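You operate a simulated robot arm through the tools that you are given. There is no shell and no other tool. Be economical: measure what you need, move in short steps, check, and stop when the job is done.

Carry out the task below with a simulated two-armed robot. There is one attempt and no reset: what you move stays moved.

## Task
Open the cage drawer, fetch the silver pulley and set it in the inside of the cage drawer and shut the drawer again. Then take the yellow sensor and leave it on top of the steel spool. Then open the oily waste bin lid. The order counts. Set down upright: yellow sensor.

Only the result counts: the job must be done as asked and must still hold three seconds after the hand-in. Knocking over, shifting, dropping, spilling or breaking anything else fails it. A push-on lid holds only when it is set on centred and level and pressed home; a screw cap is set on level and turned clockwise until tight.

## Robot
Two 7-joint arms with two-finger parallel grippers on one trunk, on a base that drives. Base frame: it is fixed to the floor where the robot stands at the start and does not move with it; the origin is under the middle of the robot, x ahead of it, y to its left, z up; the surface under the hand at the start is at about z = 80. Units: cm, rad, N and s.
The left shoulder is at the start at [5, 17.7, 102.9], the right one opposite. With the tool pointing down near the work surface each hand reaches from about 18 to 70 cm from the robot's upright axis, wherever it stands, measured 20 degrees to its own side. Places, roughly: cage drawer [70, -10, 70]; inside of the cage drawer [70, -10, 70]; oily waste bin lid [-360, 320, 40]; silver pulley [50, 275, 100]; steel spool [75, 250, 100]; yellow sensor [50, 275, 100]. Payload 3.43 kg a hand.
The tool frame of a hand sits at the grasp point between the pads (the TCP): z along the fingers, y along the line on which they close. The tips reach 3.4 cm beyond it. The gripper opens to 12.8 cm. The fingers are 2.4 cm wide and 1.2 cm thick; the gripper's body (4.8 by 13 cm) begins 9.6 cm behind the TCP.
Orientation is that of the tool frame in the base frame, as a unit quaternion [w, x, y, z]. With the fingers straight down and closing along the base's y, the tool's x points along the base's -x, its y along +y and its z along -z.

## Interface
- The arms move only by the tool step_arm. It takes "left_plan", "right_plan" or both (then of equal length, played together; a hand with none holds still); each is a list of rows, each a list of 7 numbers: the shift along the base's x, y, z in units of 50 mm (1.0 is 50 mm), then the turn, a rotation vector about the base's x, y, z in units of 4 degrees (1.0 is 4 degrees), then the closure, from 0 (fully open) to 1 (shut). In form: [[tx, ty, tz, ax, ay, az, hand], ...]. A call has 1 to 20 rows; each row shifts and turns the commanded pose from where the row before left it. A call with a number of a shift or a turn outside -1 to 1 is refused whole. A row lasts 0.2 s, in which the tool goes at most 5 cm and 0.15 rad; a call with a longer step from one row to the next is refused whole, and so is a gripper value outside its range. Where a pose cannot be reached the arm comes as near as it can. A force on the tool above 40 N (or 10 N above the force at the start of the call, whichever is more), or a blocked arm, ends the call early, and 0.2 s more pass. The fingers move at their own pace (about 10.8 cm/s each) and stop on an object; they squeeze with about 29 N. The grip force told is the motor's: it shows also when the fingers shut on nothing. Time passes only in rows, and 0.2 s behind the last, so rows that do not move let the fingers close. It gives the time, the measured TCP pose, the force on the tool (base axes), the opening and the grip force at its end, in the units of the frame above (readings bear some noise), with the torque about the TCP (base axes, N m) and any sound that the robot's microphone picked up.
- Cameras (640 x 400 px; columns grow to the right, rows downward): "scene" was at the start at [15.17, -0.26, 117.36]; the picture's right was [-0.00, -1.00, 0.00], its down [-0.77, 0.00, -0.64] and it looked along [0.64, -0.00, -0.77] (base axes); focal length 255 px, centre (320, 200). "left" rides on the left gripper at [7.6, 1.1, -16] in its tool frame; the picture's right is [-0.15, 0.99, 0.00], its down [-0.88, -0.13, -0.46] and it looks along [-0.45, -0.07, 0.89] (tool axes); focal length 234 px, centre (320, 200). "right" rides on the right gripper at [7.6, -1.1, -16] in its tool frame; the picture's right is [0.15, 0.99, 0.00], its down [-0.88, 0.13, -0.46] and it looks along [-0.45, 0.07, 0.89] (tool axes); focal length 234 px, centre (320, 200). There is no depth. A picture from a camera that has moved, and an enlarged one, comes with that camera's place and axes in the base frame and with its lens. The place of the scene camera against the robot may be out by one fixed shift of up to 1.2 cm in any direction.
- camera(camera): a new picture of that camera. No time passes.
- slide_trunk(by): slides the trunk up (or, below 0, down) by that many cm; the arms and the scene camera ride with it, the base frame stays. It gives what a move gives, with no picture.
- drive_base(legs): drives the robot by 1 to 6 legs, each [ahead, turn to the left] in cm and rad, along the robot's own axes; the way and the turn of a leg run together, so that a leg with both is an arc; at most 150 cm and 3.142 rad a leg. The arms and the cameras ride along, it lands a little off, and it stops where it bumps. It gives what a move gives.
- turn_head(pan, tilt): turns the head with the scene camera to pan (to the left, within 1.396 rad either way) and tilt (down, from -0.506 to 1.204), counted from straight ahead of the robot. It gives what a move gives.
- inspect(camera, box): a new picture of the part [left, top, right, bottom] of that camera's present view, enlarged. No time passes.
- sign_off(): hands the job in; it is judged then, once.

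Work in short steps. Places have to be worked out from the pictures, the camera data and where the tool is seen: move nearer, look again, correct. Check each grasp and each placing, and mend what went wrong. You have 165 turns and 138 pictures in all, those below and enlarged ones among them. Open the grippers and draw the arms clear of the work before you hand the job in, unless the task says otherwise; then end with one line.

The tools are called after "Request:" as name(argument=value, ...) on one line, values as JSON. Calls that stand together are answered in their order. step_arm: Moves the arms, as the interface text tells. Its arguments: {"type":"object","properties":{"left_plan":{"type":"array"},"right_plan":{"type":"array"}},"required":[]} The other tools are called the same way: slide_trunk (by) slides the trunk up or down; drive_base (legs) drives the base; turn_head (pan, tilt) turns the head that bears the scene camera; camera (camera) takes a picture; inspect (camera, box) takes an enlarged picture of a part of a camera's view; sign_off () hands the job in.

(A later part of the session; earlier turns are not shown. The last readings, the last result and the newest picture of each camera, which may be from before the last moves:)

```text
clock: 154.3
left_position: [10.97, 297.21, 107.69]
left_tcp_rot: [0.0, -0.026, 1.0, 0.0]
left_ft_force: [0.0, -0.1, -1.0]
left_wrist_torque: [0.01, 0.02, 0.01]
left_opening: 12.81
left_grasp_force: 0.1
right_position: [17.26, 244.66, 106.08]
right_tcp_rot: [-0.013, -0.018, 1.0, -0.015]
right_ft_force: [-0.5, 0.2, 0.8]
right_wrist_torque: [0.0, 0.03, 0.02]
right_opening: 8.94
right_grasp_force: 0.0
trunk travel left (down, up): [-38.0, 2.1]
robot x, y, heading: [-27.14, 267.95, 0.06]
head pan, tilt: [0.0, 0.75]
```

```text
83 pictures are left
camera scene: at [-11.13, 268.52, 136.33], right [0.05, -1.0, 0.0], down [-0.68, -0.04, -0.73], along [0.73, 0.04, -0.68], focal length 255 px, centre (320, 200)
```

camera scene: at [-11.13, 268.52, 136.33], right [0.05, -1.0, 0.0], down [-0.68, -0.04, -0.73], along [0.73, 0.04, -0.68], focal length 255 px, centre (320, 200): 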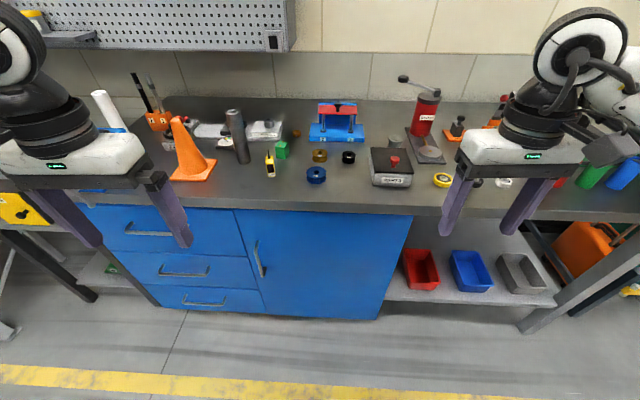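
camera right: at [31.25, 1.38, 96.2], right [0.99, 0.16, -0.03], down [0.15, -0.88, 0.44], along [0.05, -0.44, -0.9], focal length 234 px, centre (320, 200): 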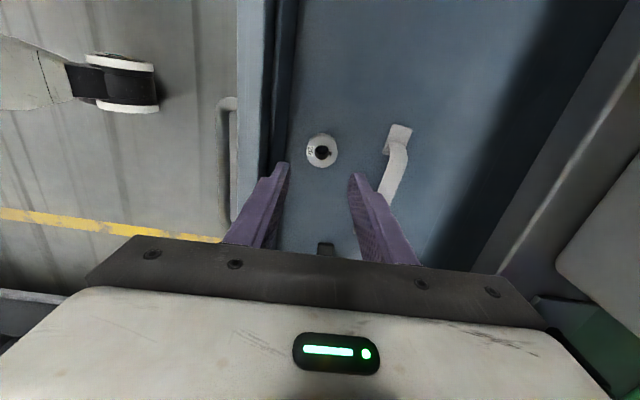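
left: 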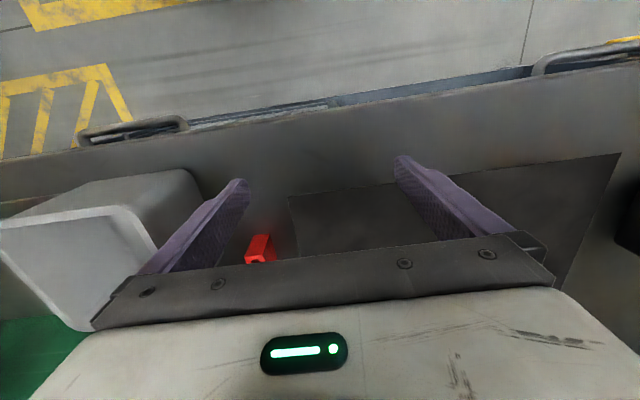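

Sensor ≈[50, 287], the tall tube ≈[58, 297.5], cone ≈[47, 311]. Straighten heading, drive in, and bring the left hand above and short of the sensor for a look.

Request:
drive_base(legs=[[0, -0.06], [18, 0]])

Request:
step_arm(left_plan=[[0, -0.4, 0.2, 0, 0, 0, 0.4], [0.3, -0.5, 0.2, 0, 0, 0, 0.45], [0.5, -0.5, 0, 0, 0, 0, 0.45], [0.5, -0.3, 0, 0, 0, 0, 0.45], [0.5, 0, 0, 0, 0, 0, 0.45], [0.5, 0, 0, 0, 0, 0, 0.45]])

Request:
camera(camera="left")

Request:
camera(camera="scene")

```text
clock: 156.3
left_position: [30.44, 295.11, 107.56]
left_tcp_rot: [-0.001, 0.001, 1.0, 0.0]
left_ft_force: [0.4, 0.0, -0.3]
left_wrist_torque: [-0.04, 0.02, -0.01]
left_opening: 12.81
left_grasp_force: 0.1
right_position: [33.96, 242.17, 106.15]
right_tcp_rot: [-0.014, 0.01, 1.0, -0.015]
right_ft_force: [0.1, 0.2, -0.6]
right_wrist_torque: [-0.01, -0.01, 0.02]
right_opening: 8.93
right_grasp_force: 0.0
trunk travel left (down, up): [-38.0, 2.1]
robot x, y, heading: [-8.98, 267.63, 0.002]
head pan, tilt: [0.0, 0.75]
```

```text
clock: 157.7
left_position: [42.02, 286.58, 109.42]
left_tcp_rot: [0.0, 0.003, 1.0, 0.001]
left_ft_force: [-0.9, 0.5, -0.1]
left_wrist_torque: [-0.02, 0.01, -0.02]
left_opening: 7.04
left_grasp_force: 0.1
right_position: [33.88, 242.22, 106.21]
right_tcp_rot: [-0.015, 0.01, 1.0, -0.015]
right_ft_force: [-0.3, -0.3, -0.5]
right_wrist_torque: [0.03, -0.01, 0.04]
right_opening: 8.94
right_grasp_force: 0.1
trunk travel left (down, up): [-38.0, 2.1]
robot x, y, heading: [-8.85, 267.56, -0.003]
head pan, tilt: [0.0, 0.75]
```

```text
82 pictures are left
camera left: at [34.37, 287.53, 125.34], right [0.15, 0.99, 0.0], down [0.88, -0.13, 0.46], along [0.45, -0.07, -0.89], focal length 234 px, centre (320, 200)
```

left: 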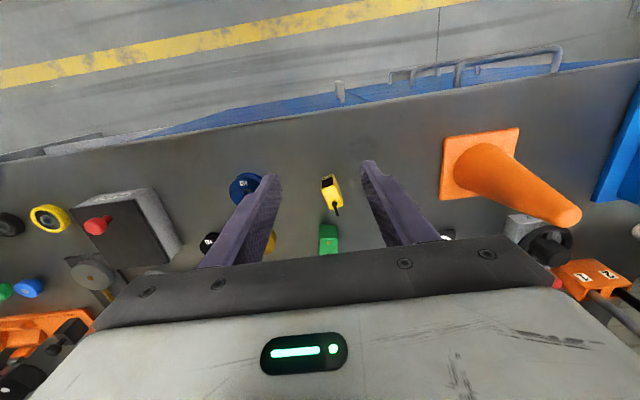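

```text
81 pictures are left
camera scene: at [6.77, 267.59, 136.33], right [0.0, -1.0, 0.0], down [-0.68, 0.0, -0.73], along [0.73, 0.0, -0.68], focal length 255 px, centre (320, 200)
```

scene: 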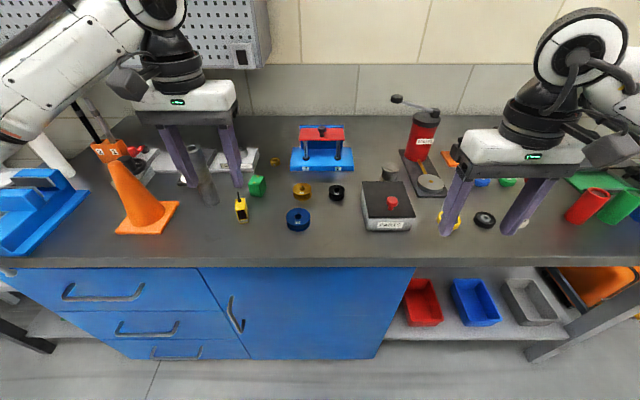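

Zoom on the sensor in both views.

Request:
inspect(camera="left", box=[270, 140, 400, 240])

Request:
inspect(camera="scene", box=[180, 130, 300, 240])

```text
4.00 times, centred on (335, 190) of left
camera zoom: at [34.37, 287.53, 125.34], right [0.15, 0.99, 0.0], down [0.88, -0.13, 0.46], along [0.45, -0.07, -0.89], focal length 937 px, centre (260, 240)
```

zoom: 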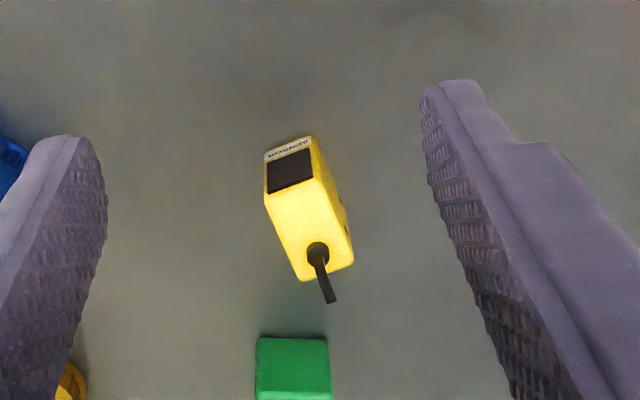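

```text
3.64 times, centred on (240, 185) of scene
camera zoom: at [6.77, 267.59, 136.33], right [0.0, -1.0, 0.0], down [-0.68, 0.0, -0.73], along [0.73, 0.0, -0.68], focal length 927 px, centre (611, 254)
```

zoom: 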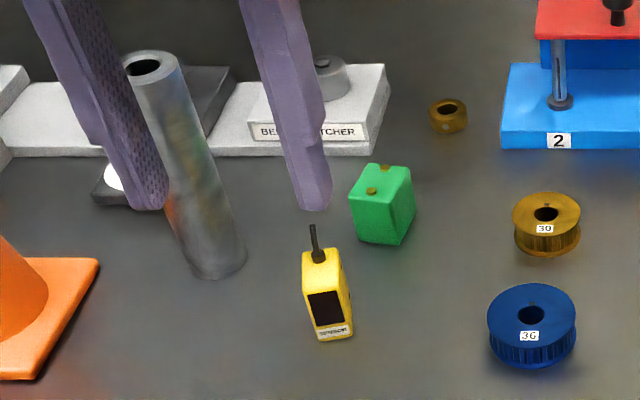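

Sensor centre ≈[50.2, 286.7], top ≈95, yawed ≈15° CCW. Align the left hand above it.

Request:
step_arm(left_plan=[[0.4, 0, 0, 0, 0, 0.8, 0.5], [0.4, 0, 0, 0, 0, 0.8, 0.5], [0.4, 0, 0, 0, 0, 0.8, 0.5], [0.4, 0, -0.2, 0, 0, 0.8, 0.5], [0, 0, -0.6, 0, 0, 0.7, 0.5]])

Request:
inspect(camera="left", box=[220, 100, 440, 240])

Request:
inspect(camera="scene", box=[160, 100, 320, 240])

```text
clock: 158.9
left_position: [50.1, 286.54, 105.65]
left_tcp_rot: [-0.001, -0.133, 0.991, -0.001]
left_ft_force: [0.1, -0.1, 0.8]
left_wrist_torque: [0.0, 0.02, 0.04]
left_opening: 6.41
left_grasp_force: 0.1
right_position: [33.83, 242.27, 106.07]
right_tcp_rot: [-0.013, 0.01, 1.0, -0.015]
right_ft_force: [-0.3, -0.1, -0.1]
right_wrist_torque: [-0.02, 0.02, 0.05]
right_opening: 8.98
right_grasp_force: 0.1
trunk travel left (down, up): [-38.0, 2.1]
robot x, y, heading: [-8.93, 267.74, -0.004]
head pan, tilt: [0.0, 0.75]
```

```text
2.86 times, centred on (330, 170) of left
camera zoom: at [42.27, 285.52, 121.52], right [-0.12, 0.99, 0.0], down [0.88, 0.11, 0.45], along [0.45, 0.06, -0.89], focal length 669 px, centre (291, 286)
```

zoom: 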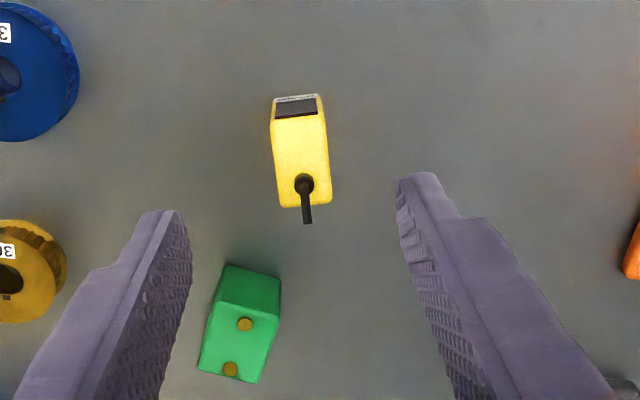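

```text
2.86 times, centred on (240, 170) of scene
camera zoom: at [6.76, 267.66, 136.33], right [0.0, -1.0, 0.0], down [-0.68, 0.0, -0.73], along [0.73, 0.0, -0.68], focal length 728 px, centre (549, 286)
```

zoom: 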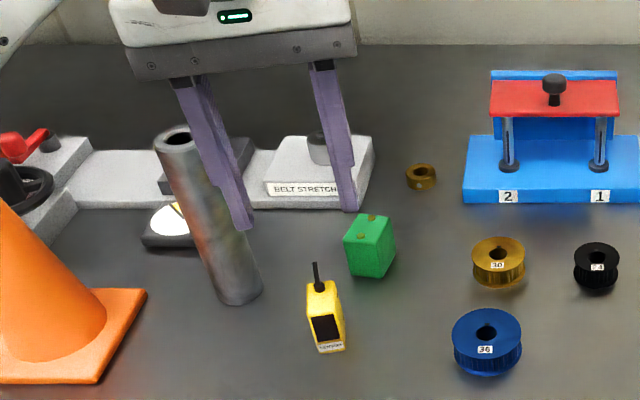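

Well aligned. Descend to z≈95.

Request:
step_arm(left_plan=[[0, 0.08, -0.6, 0, 0, 0, 0.5], [0, 0, -0.8, 0, 0, 0, 0.5], [0, 0, -0.6, 0, 0, 0, 0.5]])

Request:
inspect(camera="left", box=[220, 100, 440, 240])

Request:
inspect(camera="scene", box=[160, 100, 320, 240])

```text
clock: 159.7
left_position: [49.86, 286.93, 95.55]
left_tcp_rot: [0.0, -0.134, 0.991, -0.001]
left_ft_force: [-0.5, 0.2, 0.1]
left_wrist_torque: [0.01, -0.01, 0.0]
left_opening: 6.4
left_grasp_force: 0.0
right_position: [33.9, 242.32, 106.04]
right_tcp_rot: [-0.013, 0.009, 1.0, -0.015]
right_ft_force: [-0.4, 0.6, 0.4]
right_wrist_torque: [-0.02, -0.01, 0.01]
right_opening: 8.95
right_grasp_force: 0.0
trunk travel left (down, up): [-38.0, 2.1]
robot x, y, heading: [-8.8, 268.09, -0.003]
head pan, tilt: [0.0, 0.75]
```

```text
2.86 times, centred on (330, 170) of left
camera zoom: at [42.18, 285.74, 111.34], right [-0.12, 0.99, 0.0], down [0.88, 0.11, 0.46], along [0.45, 0.06, -0.89], focal length 669 px, centre (291, 286)
```

zoom: 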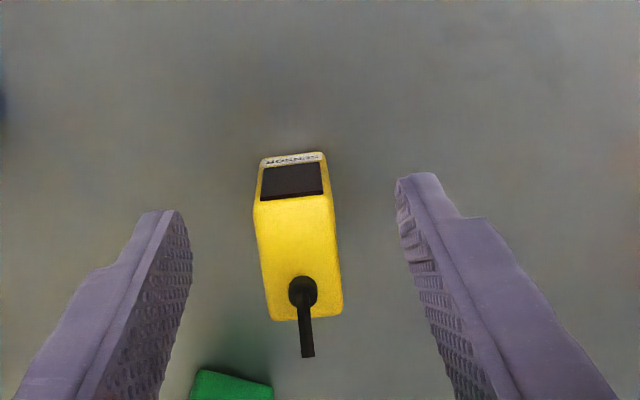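

```text
2.86 times, centred on (240, 170) of scene
camera zoom: at [6.75, 267.63, 136.34], right [0.0, -1.0, 0.0], down [-0.68, 0.0, -0.73], along [0.73, 0.0, -0.68], focal length 728 px, centre (549, 286)
```

zoom: 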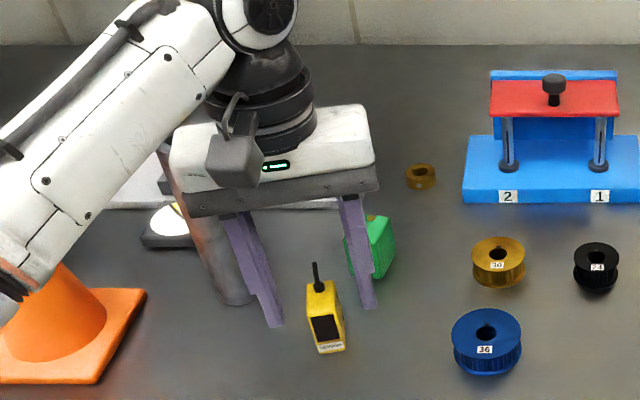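

Sensor is centred between the pads. Close the left gripper.

Request:
step_arm(left_plan=[[0.03, 0.03, -0.1, 0, 0, 0, 0.6], [0, 0, 0, 0, 0, 0, 0.8], [0, 0, 0, 0, 0, 0, 1], [0, 0, 0, 0, 0, 0, 1], [0, 0, 0, 0, 0, 0, 1]])

Request:
step_arm(left_plan=[[0, 0, 0.4, 0, 0, 0, 1], [0, 0, 0.8, 0, 0, 0, 1], [0, 0, 0.8, 0, 0, 0, 1]])

Request:
camera(camera="scene")

Request:
inspect(camera="left", box=[220, 100, 440, 240])

```text
clock: 160.9
left_position: [50.17, 287.0, 95.09]
left_tcp_rot: [0.0, -0.134, 0.991, 0.0]
left_ft_force: [0.2, 0.0, -0.1]
left_wrist_torque: [-0.02, 0.0, -0.01]
left_opening: 2.29
left_grasp_force: 28.9
right_position: [33.83, 242.27, 106.19]
right_tcp_rot: [-0.013, 0.01, 1.0, -0.015]
right_ft_force: [0.7, 0.8, -0.7]
right_wrist_torque: [0.02, -0.02, 0.04]
right_opening: 8.96
right_grasp_force: 0.2
trunk travel left (down, up): [-38.0, 2.1]
robot x, y, heading: [-8.88, 267.84, -0.003]
head pan, tilt: [0.0, 0.75]
```

```text
clock: 161.7
left_position: [49.79, 287.05, 105.1]
left_tcp_rot: [0.0, -0.133, 0.991, 0.0]
left_ft_force: [-0.2, -0.6, -0.6]
left_wrist_torque: [0.01, 0.01, -0.02]
left_opening: 2.3
left_grasp_force: 29.1
right_position: [33.8, 242.07, 106.12]
right_tcp_rot: [-0.013, 0.009, 1.0, -0.014]
right_ft_force: [-0.8, -0.3, 0.0]
right_wrist_torque: [0.01, -0.03, 0.03]
right_opening: 8.96
right_grasp_force: 0.0
trunk travel left (down, up): [-38.0, 2.1]
robot x, y, heading: [-8.99, 267.92, -0.003]
head pan, tilt: [0.0, 0.75]
```

```text
74 pictures are left
camera scene: at [6.7, 267.6, 136.33], right [0.0, -1.0, 0.0], down [-0.68, 0.0, -0.73], along [0.73, 0.0, -0.68], focal length 255 px, centre (320, 200)
```

scene: 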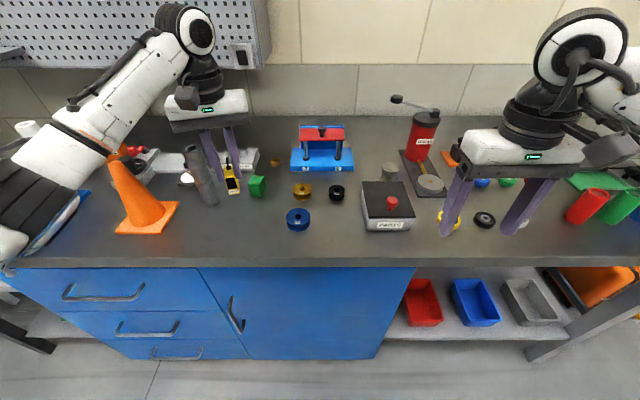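

```text
2.86 times, centred on (330, 170) of left
camera zoom: at [41.98, 286.0, 120.93], right [-0.12, 0.99, 0.0], down [0.88, 0.11, 0.46], along [0.45, 0.06, -0.89], focal length 669 px, centre (291, 286)
```

zoom: 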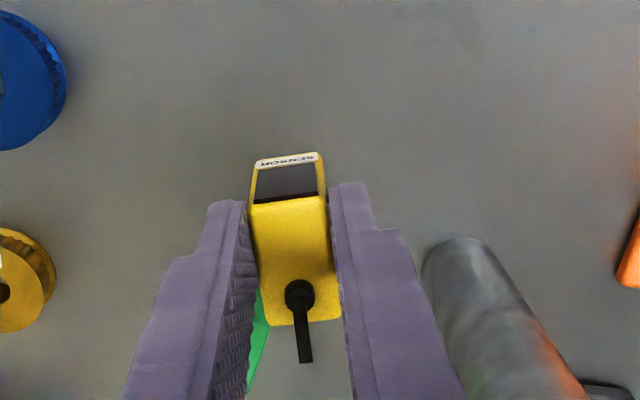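

Sensor held. Zoom on the spool to localise it.

Request:
inspect(camera="scene", box=[350, 140, 450, 240])

```text
4.00 times, centred on (400, 190) of scene
camera zoom: at [6.7, 267.6, 136.33], right [0.0, -1.0, 0.0], down [-0.68, 0.0, -0.73], along [0.73, 0.0, -0.68], focal length 1020 px, centre (0, 240)
```

zoom: 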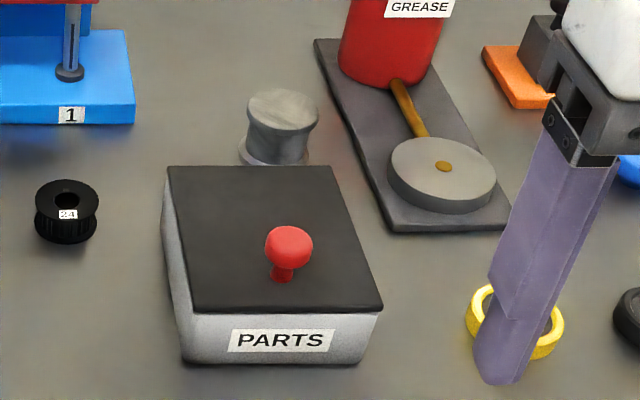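

Spool ≈[67.8, 246.9], top ≈z 92.5, ~5 cm wide. I back off, fold the left hand, and shift the base to y≈230 so the left hand can reach it.

Request:
step_arm(left_plan=[[0, 0, 0.5, 0, 0, 0, 1], [-0.5, 0, 0, 0, 0, 0, 1]])

Request:
drive_base(legs=[[-19, 0]])

Request:
step_arm(left_plan=[[-0.5, 0.2, 0, 0, 0, 0, 1], [-0.5, 0.2, 0, 0, 0, 0, 1], [-0.5, 0.2, 0, 0, 0, 0, 1], [-0.5, 0.2, 0, 0, 0, 0, 1]])

Request:
drive_base(legs=[[0, -1.3], [38, 0], [0, 1.3]])

Request:
camera(camera="scene")

Request:
inspect(camera="left", box=[220, 100, 440, 240])

```text
clock: 162.3
left_position: [47.34, 287.21, 107.55]
left_tcp_rot: [-0.001, -0.134, 0.991, 0.0]
left_ft_force: [0.1, -0.2, -0.7]
left_wrist_torque: [0.03, -0.01, -0.01]
left_opening: 2.29
left_grasp_force: 29.2
right_position: [33.76, 242.23, 106.16]
right_tcp_rot: [-0.013, 0.009, 1.0, -0.015]
right_ft_force: [0.5, -0.5, -0.3]
right_wrist_torque: [-0.04, -0.01, 0.0]
right_opening: 8.98
right_grasp_force: 0.1
trunk travel left (down, up): [-38.0, 2.1]
robot x, y, heading: [-9.06, 267.8, -0.001]
head pan, tilt: [0.0, 0.75]
```

```text
clock: 163.8
left_position: [28.29, 287.09, 107.5]
left_tcp_rot: [0.0, -0.134, 0.991, 0.001]
left_ft_force: [-0.7, 0.7, -0.4]
left_wrist_torque: [-0.01, 0.0, -0.02]
left_opening: 2.3
left_grasp_force: 29.1
right_position: [14.83, 242.35, 106.14]
right_tcp_rot: [-0.014, 0.009, 1.0, -0.015]
right_ft_force: [-0.9, -0.3, 0.0]
right_wrist_torque: [-0.01, -0.01, -0.03]
right_opening: 8.95
right_grasp_force: 0.1
trunk travel left (down, up): [-38.0, 2.1]
robot x, y, heading: [-28.14, 267.89, 0.003]
head pan, tilt: [0.0, 0.75]
```

```text
clock: 164.8
left_position: [18.21, 291.13, 107.73]
left_tcp_rot: [0.001, -0.134, 0.991, 0.0]
left_ft_force: [-0.5, -0.3, 0.3]
left_wrist_torque: [-0.01, 0.03, -0.03]
left_opening: 2.3
left_grasp_force: 28.9
right_position: [14.77, 242.26, 106.21]
right_tcp_rot: [-0.013, 0.009, 1.0, -0.015]
right_ft_force: [0.5, 0.4, -0.1]
right_wrist_torque: [0.01, -0.04, -0.01]
right_opening: 8.96
right_grasp_force: 0.0
trunk travel left (down, up): [-38.0, 2.1]
robot x, y, heading: [-28.13, 267.68, -0.005]
head pan, tilt: [0.0, 0.75]
```

```text
clock: 173.7
left_position: [27.96, 255.14, 107.59]
left_tcp_rot: [0.001, -0.143, 0.99, 0.0]
left_ft_force: [-0.4, 0.0, -0.9]
left_wrist_torque: [-0.01, -0.02, 0.0]
left_opening: 2.3
left_grasp_force: 29.0
right_position: [25.46, 206.18, 106.12]
right_tcp_rot: [-0.015, -0.001, 1.0, -0.015]
right_ft_force: [0.5, 0.4, -0.4]
right_wrist_torque: [0.03, 0.03, 0.03]
right_opening: 8.96
right_grasp_force: 0.0
trunk travel left (down, up): [-38.0, 2.1]
robot x, y, heading: [-17.64, 231.21, 0.021]
head pan, tilt: [0.0, 0.75]
```

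```text
71 pictures are left
camera scene: at [-2.03, 231.13, 136.33], right [0.02, -1.0, 0.0], down [-0.68, -0.01, -0.73], along [0.73, 0.01, -0.68], focal length 255 px, centre (320, 200)
```

scene: 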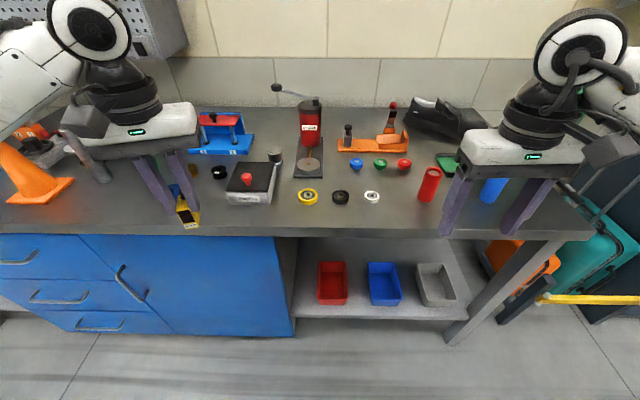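

```text
2.86 times, centred on (330, 170) of left
camera zoom: at [20.37, 253.96, 123.52], right [-0.14, 0.99, 0.0], down [0.88, 0.13, 0.46], along [0.45, 0.06, -0.89], focal length 669 px, centre (291, 286)
```

zoom: 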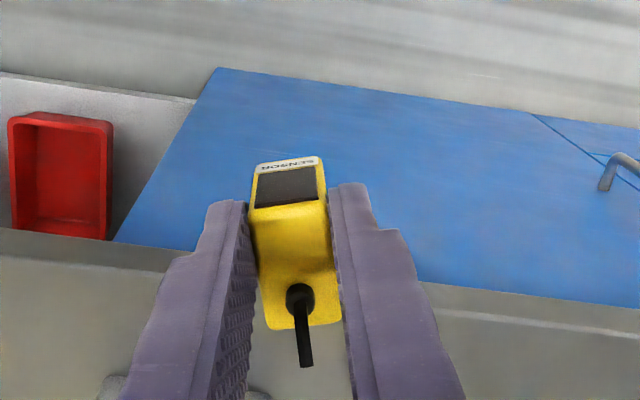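

Raise the sensor a little more and drive ahead 19 cm; then look at the spool again.

Request:
step_arm(left_plan=[[0, 0, 0.6, 0, 0, 0, 1], [0, 0, 0.4, 0, 0, 0, 1]])

Request:
drive_base(legs=[[19, -0.02]])

Request:
turn_head(pan=0.2, tilt=0.7)

Request:
camera(camera="scene")

Request:
camera(camera="left")

```text
clock: 174.3
left_position: [28.05, 255.28, 112.78]
left_tcp_rot: [0.0, -0.143, 0.99, 0.001]
left_ft_force: [-0.3, -0.5, -1.4]
left_wrist_torque: [0.0, 0.0, 0.0]
left_opening: 2.31
left_grasp_force: 28.7
right_position: [25.51, 206.25, 106.19]
right_tcp_rot: [-0.014, -0.001, 1.0, -0.016]
right_ft_force: [0.5, 0.6, -0.7]
right_wrist_torque: [-0.01, 0.0, 0.02]
right_opening: 8.95
right_grasp_force: 0.0
trunk travel left (down, up): [-38.0, 2.1]
robot x, y, heading: [-17.63, 231.29, 0.014]
head pan, tilt: [0.0, 0.75]
```

```text
clock: 175.9
left_position: [47.39, 254.26, 112.69]
left_tcp_rot: [-0.001, -0.131, 0.991, 0.0]
left_ft_force: [0.4, 0.7, -0.7]
left_wrist_torque: [0.04, -0.01, -0.01]
left_opening: 2.29
left_grasp_force: 29.2
right_position: [43.81, 205.37, 106.06]
right_tcp_rot: [-0.014, 0.011, 1.0, -0.016]
right_ft_force: [0.6, -0.1, -0.4]
right_wrist_torque: [0.01, 0.03, -0.03]
right_opening: 8.98
right_grasp_force: 0.1
trunk travel left (down, up): [-38.0, 2.1]
robot x, y, heading: [0.74, 231.06, -0.002]
head pan, tilt: [0.0, 0.75]
```

```text
clock: 176.6
left_position: [47.27, 254.27, 112.72]
left_tcp_rot: [0.0, -0.132, 0.991, 0.0]
left_ft_force: [0.0, 0.0, -0.2]
left_wrist_torque: [-0.02, 0.02, -0.04]
left_opening: 2.33
left_grasp_force: 28.6
right_position: [43.7, 205.33, 106.1]
right_tcp_rot: [-0.015, 0.012, 1.0, -0.016]
right_ft_force: [0.9, -0.4, 0.8]
right_wrist_torque: [-0.01, -0.01, -0.01]
right_opening: 8.95
right_grasp_force: 0.1
trunk travel left (down, up): [-38.0, 2.1]
robot x, y, heading: [0.76, 231.26, -0.006]
head pan, tilt: [0.201, 0.7]
```

```text
69 pictures are left
camera scene: at [16.73, 232.57, 136.76], right [0.19, -0.98, 0.0], down [-0.63, -0.13, -0.76], along [0.75, 0.15, -0.64], focal length 255 px, centre (320, 200)
```

scene: 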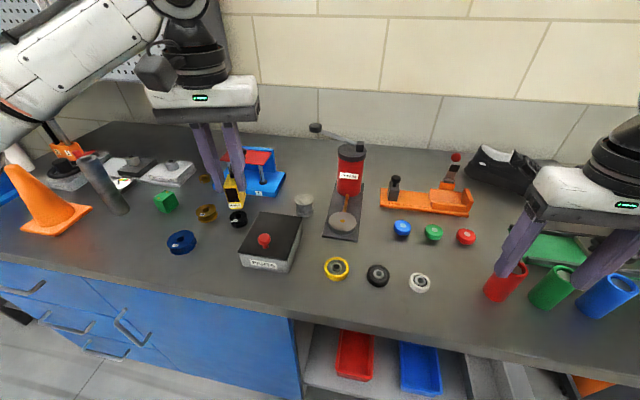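

```text
68 pictures are left
camera left: at [39.6, 253.2, 128.62], right [-0.12, 0.99, 0.0], down [0.88, 0.1, 0.46], along [0.45, 0.05, -0.89], focal length 234 px, centre (320, 200)
```

left: 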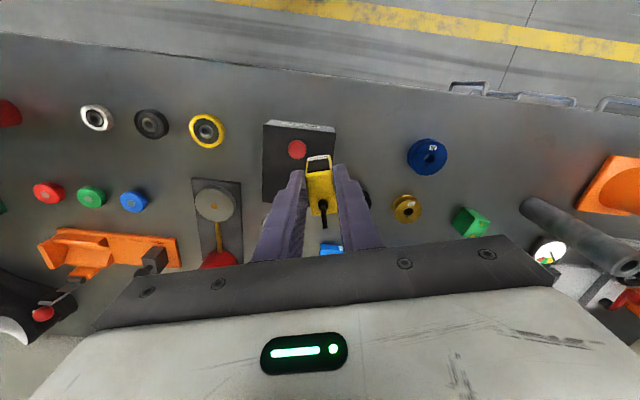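

Request:
inspect(camera="scene", box=[240, 110, 400, 280])

```text
2.35 times, centred on (320, 195) of scene
camera zoom: at [16.73, 232.57, 136.76], right [0.19, -0.98, 0.0], down [-0.63, -0.13, -0.76], along [0.75, 0.15, -0.64], focal length 600 px, centre (320, 212)
```

zoom: 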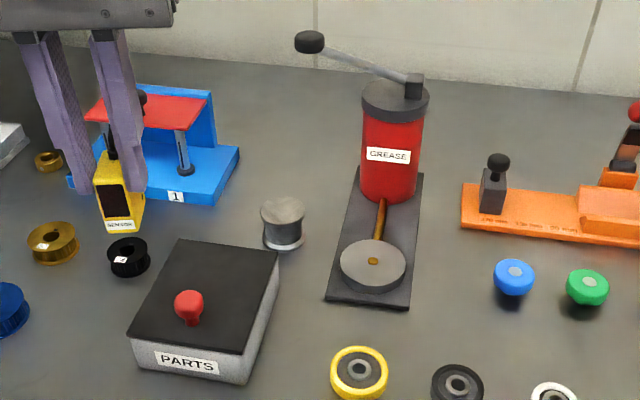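

Spool from scene ≈[67.8, 247.0], top ≈92.5. Move the hand alongside (y≈255) to check with the wrist camera.

Request:
step_arm(left_plan=[[0.6, 0, 0, 0, 0, 0, 1], [0.6, 0, 0, 0, 0, 0, 1], [0.6, 0, 0, 0, 0, 0, 1], [0.6, 0, -0.1, 0, 0, 0, 1], [0.6, 0, -0.3, 0, 0, 0, 1], [0.4, 0, -0.4, 0, 0, 0, 1]])

Request:
camera(camera="left")

Request:
camera(camera="scene")

```text
clock: 178.0
left_position: [64.39, 254.11, 108.72]
left_tcp_rot: [-0.001, -0.131, 0.991, 0.002]
left_ft_force: [-0.1, 0.0, -1.1]
left_wrist_torque: [-0.01, 0.01, -0.01]
left_opening: 2.31
left_grasp_force: 28.8
right_position: [43.7, 205.31, 106.04]
right_tcp_rot: [-0.014, 0.011, 1.0, -0.015]
right_ft_force: [0.2, 0.3, 0.4]
right_wrist_torque: [0.01, -0.01, 0.03]
right_opening: 8.96
right_grasp_force: 0.1
trunk travel left (down, up): [-38.0, 2.1]
robot x, y, heading: [0.84, 231.23, -0.001]
head pan, tilt: [0.201, 0.7]
```

```text
66 pictures are left
camera left: at [56.68, 253.16, 124.47], right [-0.12, 0.99, 0.0], down [0.88, 0.1, 0.45], along [0.45, 0.05, -0.89], focal length 234 px, centre (320, 200)
```

left: 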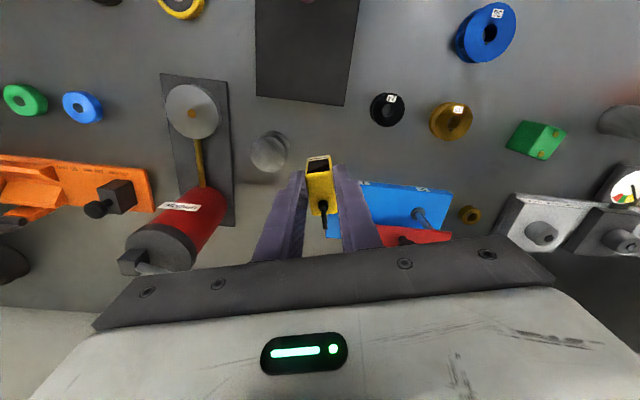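

```text
65 pictures are left
camera scene: at [16.77, 232.56, 136.75], right [0.19, -0.98, 0.0], down [-0.63, -0.13, -0.76], along [0.75, 0.15, -0.64], focal length 255 px, centre (320, 200)
```

scene: 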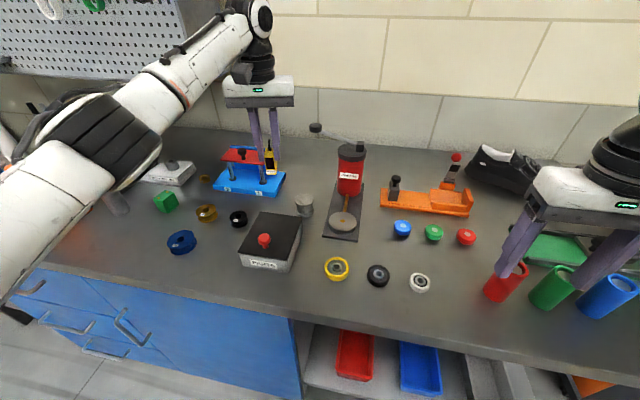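

Request:
inspect(camera="left", box=[220, 110, 320, 200])

```text
4.44 times, centred on (270, 155) of left
camera zoom: at [56.68, 253.16, 124.47], right [-0.12, 0.99, 0.0], down [0.88, 0.1, 0.45], along [0.45, 0.05, -0.89], focal length 1041 px, centre (542, 400)
```

zoom: 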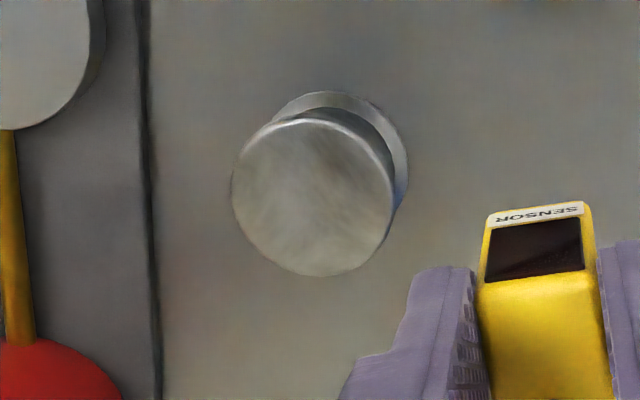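

Both views agree: spool top centre ≈[66.5, 247.1, 93.6]. Move above it, descend to just above.

Request:
step_arm(left_plan=[[0.2, -0.4, 0, 0, 0, 0, 1], [0.22, -0.5, 0, 0, 0, 0, 1], [0, -0.5, 0, 0, 0, 0, 1], [0, 0, -0.6, 0, 0, 0, 1], [0, 0, -0.6, 0, 0, 0, 1]])

Request:
inspect(camera="scene", box=[240, 110, 400, 280])

Request:
inspect(camera="left", box=[220, 100, 440, 240])

```text
clock: 179.2
left_position: [65.62, 247.62, 102.51]
left_tcp_rot: [0.0, -0.132, 0.991, 0.0]
left_ft_force: [-0.1, -0.2, 0.2]
left_wrist_torque: [0.04, -0.02, 0.01]
left_opening: 2.27
left_grasp_force: 29.3
left hand out of reach, approached as far as the arm can: row 2
right_position: [43.68, 205.34, 106.07]
right_tcp_rot: [-0.014, 0.011, 1.0, -0.015]
right_ft_force: [-0.5, -0.8, -0.5]
right_wrist_torque: [-0.01, -0.05, -0.02]
right_opening: 8.98
right_grasp_force: 0.0
trunk travel left (down, up): [-38.0, 2.1]
robot x, y, heading: [1.27, 230.98, -0.005]
head pan, tilt: [0.201, 0.7]
```

```text
2.35 times, centred on (320, 195) of scene
camera zoom: at [16.74, 232.54, 136.76], right [0.19, -0.98, 0.0], down [-0.63, -0.13, -0.76], along [0.75, 0.15, -0.64], focal length 600 px, centre (320, 212)
```

zoom: 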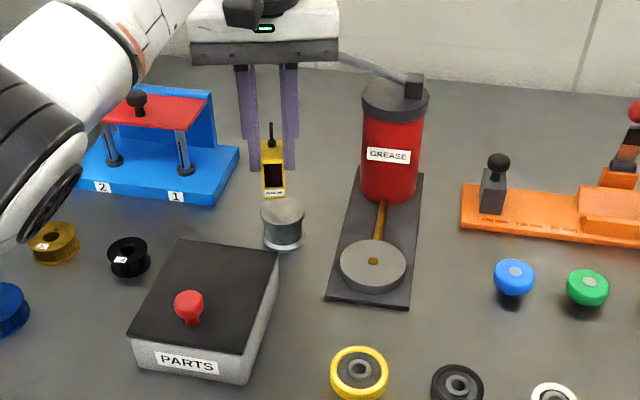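

```text
2.86 times, centred on (330, 170) of left
camera zoom: at [57.86, 246.58, 118.42], right [-0.12, 0.99, 0.0], down [0.88, 0.1, 0.46], along [0.45, 0.05, -0.89], focal length 669 px, centre (291, 286)
```

zoom: 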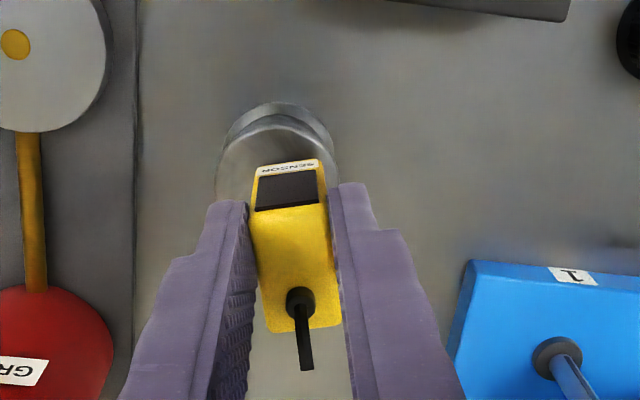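

Offset to spool centre ≈ (+0.6, −0.75). Correct and lower to contact.

Request:
step_arm(left_plan=[[0.12, -0.15, 0, 0, 0, 0, 1], [0, 0, -0.2, 0, 0, 0, 1], [0, 0, -0.08, 0, 0, 0, 1]])

Request:
inspect(camera="scene", box=[260, 140, 360, 240])

Request:
inspect(camera="left", box=[220, 100, 440, 240])

```text
clock: 180.0
left_position: [66.07, 246.94, 101.24]
left_tcp_rot: [0.001, -0.133, 0.991, 0.0]
left_ft_force: [-0.2, -0.3, -0.7]
left_wrist_torque: [0.0, 0.01, -0.03]
left_opening: 2.28
left_grasp_force: 29.1
right_position: [43.6, 205.34, 106.14]
right_tcp_rot: [-0.014, 0.011, 1.0, -0.015]
right_ft_force: [0.8, 0.0, -0.2]
right_wrist_torque: [0.0, 0.03, 0.02]
right_opening: 8.98
right_grasp_force: 0.0
trunk travel left (down, up): [-38.0, 2.1]
robot x, y, heading: [1.11, 231.02, -0.006]
head pan, tilt: [0.201, 0.7]
```

```text
4.00 times, centred on (310, 190) of scene
camera zoom: at [16.73, 232.55, 136.76], right [0.19, -0.98, 0.0], down [-0.63, -0.13, -0.77], along [0.75, 0.15, -0.64], focal length 1020 px, centre (360, 240)
```

zoom: 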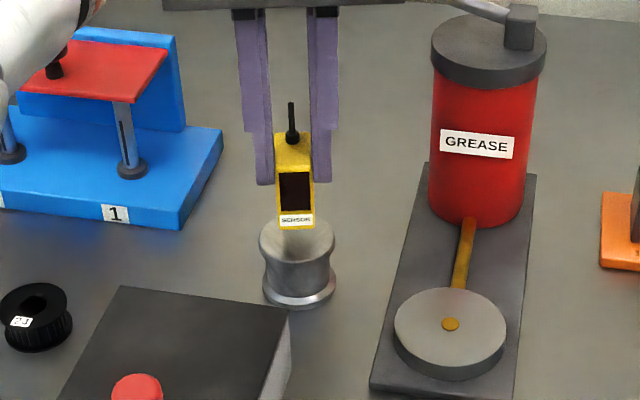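

```text
2.86 times, centred on (330, 170) of left
camera zoom: at [58.44, 245.9, 117.09], right [-0.12, 0.99, 0.0], down [0.88, 0.1, 0.46], along [0.45, 0.05, -0.89], focal length 669 px, centre (291, 286)
```

zoom: 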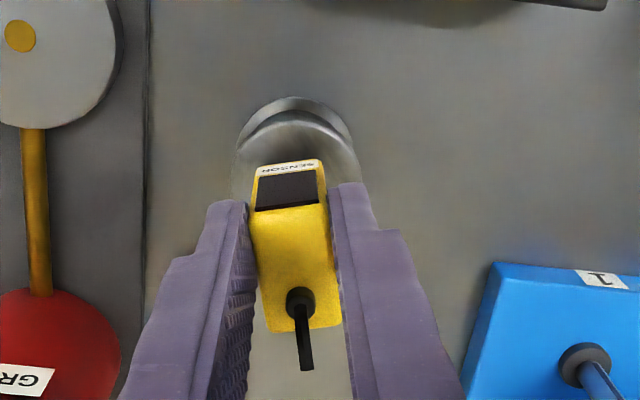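

Centred in both views. Lower slowly to contact.

Request:
step_arm(left_plan=[[0, 0, -0.12, 0, 0, 0, 1], [0, 0, -0.08, 0, 0, 0, 1], [0, 0, -0.06, 0, 0, 0, 1]])

Request:
inspect(camera="scene", box=[260, 140, 360, 240])

```text
clock: 180.8
left_position: [66.16, 247.1, 99.88]
left_tcp_rot: [0.0, -0.132, 0.991, 0.0]
left_ft_force: [0.1, 1.0, -0.7]
left_wrist_torque: [0.0, 0.0, 0.01]
left_opening: 2.29
left_grasp_force: 29.0
right_position: [43.69, 205.37, 106.13]
right_tcp_rot: [-0.013, 0.01, 1.0, -0.016]
right_ft_force: [0.6, 0.5, 0.0]
right_wrist_torque: [0.02, 0.01, 0.01]
right_opening: 8.99
right_grasp_force: 0.0
trunk travel left (down, up): [-38.0, 2.1]
robot x, y, heading: [1.17, 231.2, -0.002]
head pan, tilt: [0.201, 0.7]
```

```text
4.00 times, centred on (310, 190) of scene
camera zoom: at [16.74, 232.58, 136.76], right [0.19, -0.98, 0.0], down [-0.63, -0.13, -0.76], along [0.75, 0.15, -0.64], focal length 1020 px, centre (360, 240)
```

zoom: 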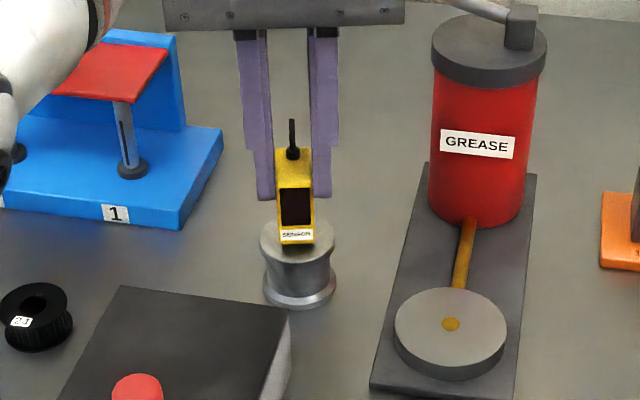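

No contact force yet; continue in 2 mm steps.

Request:
step_arm(left_plan=[[0, 0, -0.05, 0, 0, 0, 1], [0, 0, -0.05, 0, 0, 0, 1], [0, 0, -0.05, 0, 0, 0, 1]])

Request:
inspect(camera="scene", box=[260, 140, 360, 240])

```text
clock: 181.6
left_position: [66.31, 246.91, 99.45]
left_tcp_rot: [0.001, -0.132, 0.991, 0.0]
left_ft_force: [-1.8, 1.1, 9.1]
left_wrist_torque: [0.06, 0.12, -0.02]
left_opening: 2.29
left_grasp_force: 28.7
right_position: [43.62, 205.38, 106.2]
right_tcp_rot: [-0.014, 0.011, 1.0, -0.015]
right_ft_force: [0.2, 0.5, -0.3]
right_wrist_torque: [-0.03, -0.01, -0.01]
right_opening: 8.98
right_grasp_force: 0.1
trunk travel left (down, up): [-38.0, 2.1]
robot x, y, heading: [0.92, 231.04, -0.008]
head pan, tilt: [0.201, 0.7]
```

```text
4.00 times, centred on (310, 190) of scene
camera zoom: at [16.6, 232.56, 136.8], right [0.19, -0.98, 0.0], down [-0.63, -0.13, -0.77], along [0.75, 0.15, -0.64], focal length 1020 px, centre (360, 240)
```

zoom: 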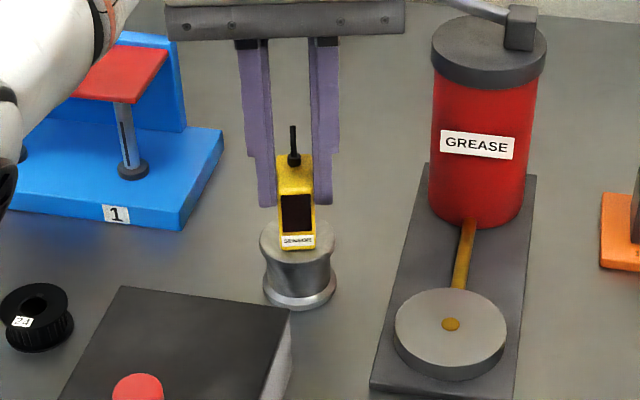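

Contact at 9 N, well centred. Ease off, open, and lift straight up.

Request:
step_arm(left_plan=[[0, 0, 0.03, 0, 0, 0, 1], [0, 0, 0, 0, 0, 0, 0.7], [0, 0, 0, 0, 0, 0, 0.55], [0, 0, 0, 0, 0, 0, 0.55]])

Request:
inspect(camera="scene", box=[260, 140, 360, 240])

Request:
step_arm(left_plan=[[0, 0, 0.4, 0, 0, 0, 0.55], [0, 0, 0.7, 0, 0, 0, 0.55], [0, 0, 0.7, 0, 0, 0, 0.55]])

Request:
inspect(camera="scene", box=[260, 140, 360, 240])

```text
clock: 182.6
left_position: [66.31, 246.88, 99.33]
left_tcp_rot: [0.001, -0.133, 0.991, 0.0]
left_ft_force: [-0.2, -0.1, 0.1]
left_wrist_torque: [0.02, 0.01, -0.01]
left_opening: 5.74
left_grasp_force: 0.0
right_position: [43.55, 205.47, 106.13]
right_tcp_rot: [-0.014, 0.011, 1.0, -0.016]
right_ft_force: [-0.7, -0.5, -0.6]
right_wrist_torque: [0.01, 0.01, -0.01]
right_opening: 8.95
right_grasp_force: 0.0
trunk travel left (down, up): [-38.0, 2.1]
robot x, y, heading: [1.11, 231.2, -0.005]
head pan, tilt: [0.201, 0.7]
```

```text
4.00 times, centred on (310, 190) of scene
camera zoom: at [16.72, 232.58, 136.76], right [0.19, -0.98, 0.0], down [-0.63, -0.13, -0.77], along [0.75, 0.15, -0.64], focal length 1020 px, centre (360, 240)
```

zoom: 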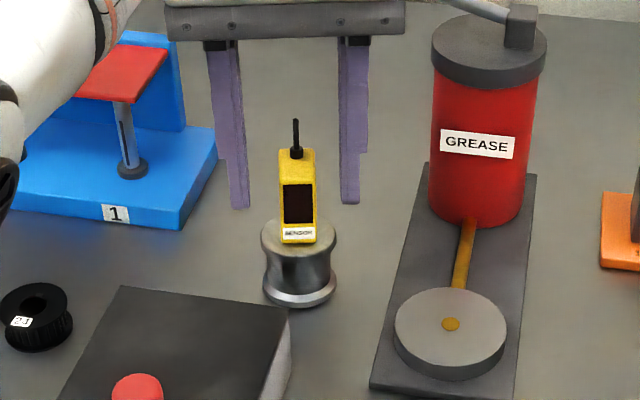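

```text
clock: 183.4
left_position: [65.58, 247.02, 108.23]
left_tcp_rot: [0.0, -0.132, 0.991, 0.0]
left_ft_force: [0.1, 0.2, 0.4]
left_wrist_torque: [0.01, -0.02, -0.03]
left_opening: 5.74
left_grasp_force: 0.1
left hand out of reach, approached as far as the arm can: row 3
right_position: [43.69, 205.45, 106.25]
right_tcp_rot: [-0.013, 0.011, 1.0, -0.014]
right_ft_force: [-1.2, 0.0, 0.7]
right_wrist_torque: [-0.02, 0.02, 0.0]
right_opening: 8.96
right_grasp_force: 0.1
trunk travel left (down, up): [-38.0, 2.1]
robot x, y, heading: [1.18, 231.18, -0.006]
head pan, tilt: [0.201, 0.7]
```

```text
4.00 times, centred on (310, 190) of scene
camera zoom: at [16.67, 232.56, 136.77], right [0.19, -0.98, 0.0], down [-0.63, -0.13, -0.77], along [0.75, 0.15, -0.64], focal length 1020 px, centre (360, 240)
```

zoom: 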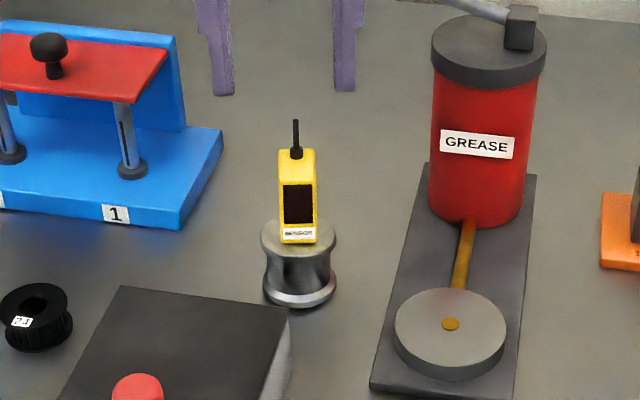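

Sensor stands upright on the spool. Back away straight, fold the left arm, and look toward the waste bin area.

Request:
drive_base(legs=[[-24, 0]])

Request:
step_arm(left_plan=[[-0.5, 0.2, 0, 0, 0, 0, 0.55], [-0.5, 0.2, 0, 0, 0, 0, 0.55], [-0.5, 0.2, 0, 0, 0, 0, 0.55], [-0.5, 0.2, 0, 0, 0, 0, 0.55], [-0.5, 0.2, 0, 0, 0, 0, 0.55]])

Request:
turn_head(pan=1.396, tilt=0.25)

Request:
camera(camera="scene")

```text
clock: 185.2
left_position: [41.72, 247.21, 108.14]
left_tcp_rot: [0.0, -0.132, 0.991, 0.0]
left_ft_force: [0.6, 0.7, 0.4]
left_wrist_torque: [0.04, -0.04, 0.01]
left_opening: 5.77
left_grasp_force: 0.1
right_position: [19.68, 205.43, 106.31]
right_tcp_rot: [-0.013, 0.011, 1.0, -0.015]
right_ft_force: [-0.5, -0.3, 0.2]
right_wrist_torque: [0.02, -0.03, 0.0]
right_opening: 8.96
right_grasp_force: 0.1
trunk travel left (down, up): [-38.0, 2.1]
robot x, y, heading: [-23.18, 231.16, -0.007]
head pan, tilt: [0.201, 0.7]
```

```text
clock: 186.4
left_position: [29.09, 252.23, 108.19]
left_tcp_rot: [-0.001, -0.132, 0.991, -0.001]
left_ft_force: [-0.5, 0.1, -0.3]
left_wrist_torque: [-0.04, 0.01, -0.03]
left_opening: 5.78
left_grasp_force: 0.0
right_position: [19.7, 205.5, 106.1]
right_tcp_rot: [-0.013, 0.011, 1.0, -0.016]
right_ft_force: [-0.4, -0.2, -0.6]
right_wrist_torque: [0.0, -0.01, 0.02]
right_opening: 8.98
right_grasp_force: 0.1
trunk travel left (down, up): [-38.0, 2.1]
robot x, y, heading: [-22.98, 231.08, -0.002]
head pan, tilt: [0.201, 0.7]
```

```text
clock: 187.8
left_position: [29.25, 252.31, 108.19]
left_tcp_rot: [0.0, -0.133, 0.991, 0.001]
left_ft_force: [0.6, 0.2, -0.3]
left_wrist_torque: [0.0, 0.03, -0.04]
left_opening: 5.77
left_grasp_force: 0.1
right_position: [19.69, 205.38, 106.09]
right_tcp_rot: [-0.014, 0.011, 1.0, -0.016]
right_ft_force: [0.5, -0.9, 0.9]
right_wrist_torque: [-0.02, -0.05, -0.01]
right_opening: 9.0
right_grasp_force: 0.0
trunk travel left (down, up): [-38.0, 2.1]
robot x, y, heading: [-22.89, 231.41, 0.002]
head pan, tilt: [1.396, 0.25]
```

```text
55 pictures are left
camera scene: at [-13.85, 240.23, 140.84], right [0.98, -0.18, 0.0], down [-0.04, -0.24, -0.97], along [0.17, 0.95, -0.25], focal length 255 px, centre (320, 200)
```

scene: 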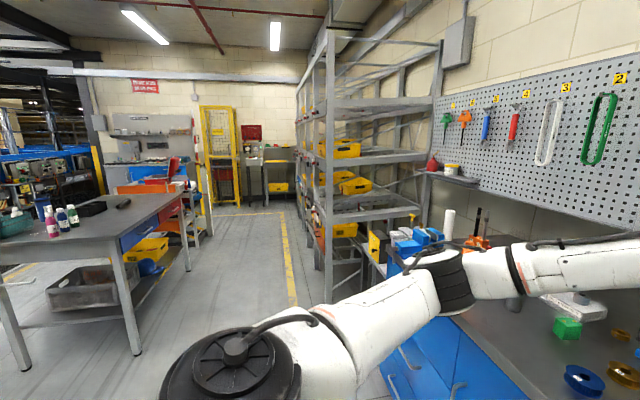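

Turn the base left to see the -x side of the room.

Request:
drive_base(legs=[[0, 1.57]])

Request:
turn_head(pan=0.9, tilt=0.3)

Request:
camera(camera="scene")

```text
clock: 192.0
left_position: [-43.54, 283.71, 108.25]
left_tcp_rot: [0.001, 0.791, -0.612, 0.0]
left_ft_force: [-0.3, -0.4, 0.0]
left_wrist_torque: [0.0, -0.02, 0.02]
left_opening: 5.76
left_grasp_force: 0.0
right_position: [3.3, 273.83, 106.17]
right_tcp_rot: [0.001, -0.695, 0.718, -0.021]
right_ft_force: [0.3, 0.3, 0.2]
right_wrist_torque: [0.0, -0.01, 0.03]
right_opening: 8.96
right_grasp_force: 0.0
trunk travel left (down, up): [-38.0, 2.1]
robot x, y, heading: [-23.21, 231.26, 1.553]
head pan, tilt: [1.396, 0.25]
```

```text
clock: 192.9
left_position: [-43.28, 283.67, 108.09]
left_tcp_rot: [0.0, 0.792, -0.611, 0.0]
left_ft_force: [-0.2, 0.1, 0.4]
left_wrist_torque: [0.0, 0.0, 0.0]
left_opening: 5.76
left_grasp_force: 0.1
right_position: [3.17, 273.7, 106.0]
right_tcp_rot: [0.0, -0.696, 0.718, -0.021]
right_ft_force: [-0.4, 0.2, 0.7]
right_wrist_torque: [-0.01, 0.01, 0.03]
right_opening: 8.98
right_grasp_force: 0.0
trunk travel left (down, up): [-38.0, 2.1]
robot x, y, heading: [-23.14, 231.03, 1.556]
head pan, tilt: [0.901, 0.3]
```

```text
54 pictures are left
camera scene: at [-29.65, 243.98, 140.37], right [0.63, 0.77, 0.0], down [0.23, -0.19, -0.96], along [-0.74, 0.6, -0.3], focal length 255 px, centre (320, 200)
```

scene: 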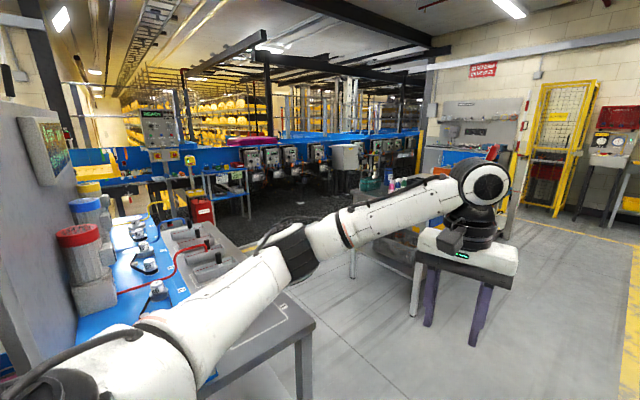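

The red can at (202, 210) matches the oily waste bin at ≈[-360, 322]. Zoom on it.

Request:
inspect(camera="scene", box=[150, 150, 270, 250])

```text
4.00 times, centred on (210, 200) of scene
camera zoom: at [-29.65, 243.98, 140.37], right [0.63, 0.77, 0.0], down [0.23, -0.19, -0.96], along [-0.74, 0.6, -0.3], focal length 1020 px, centre (760, 200)
```

zoom: 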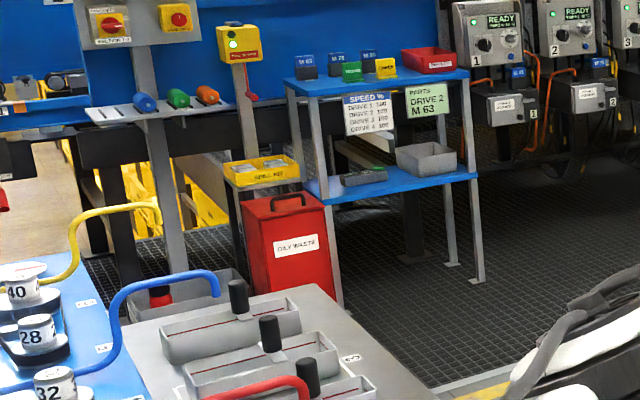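

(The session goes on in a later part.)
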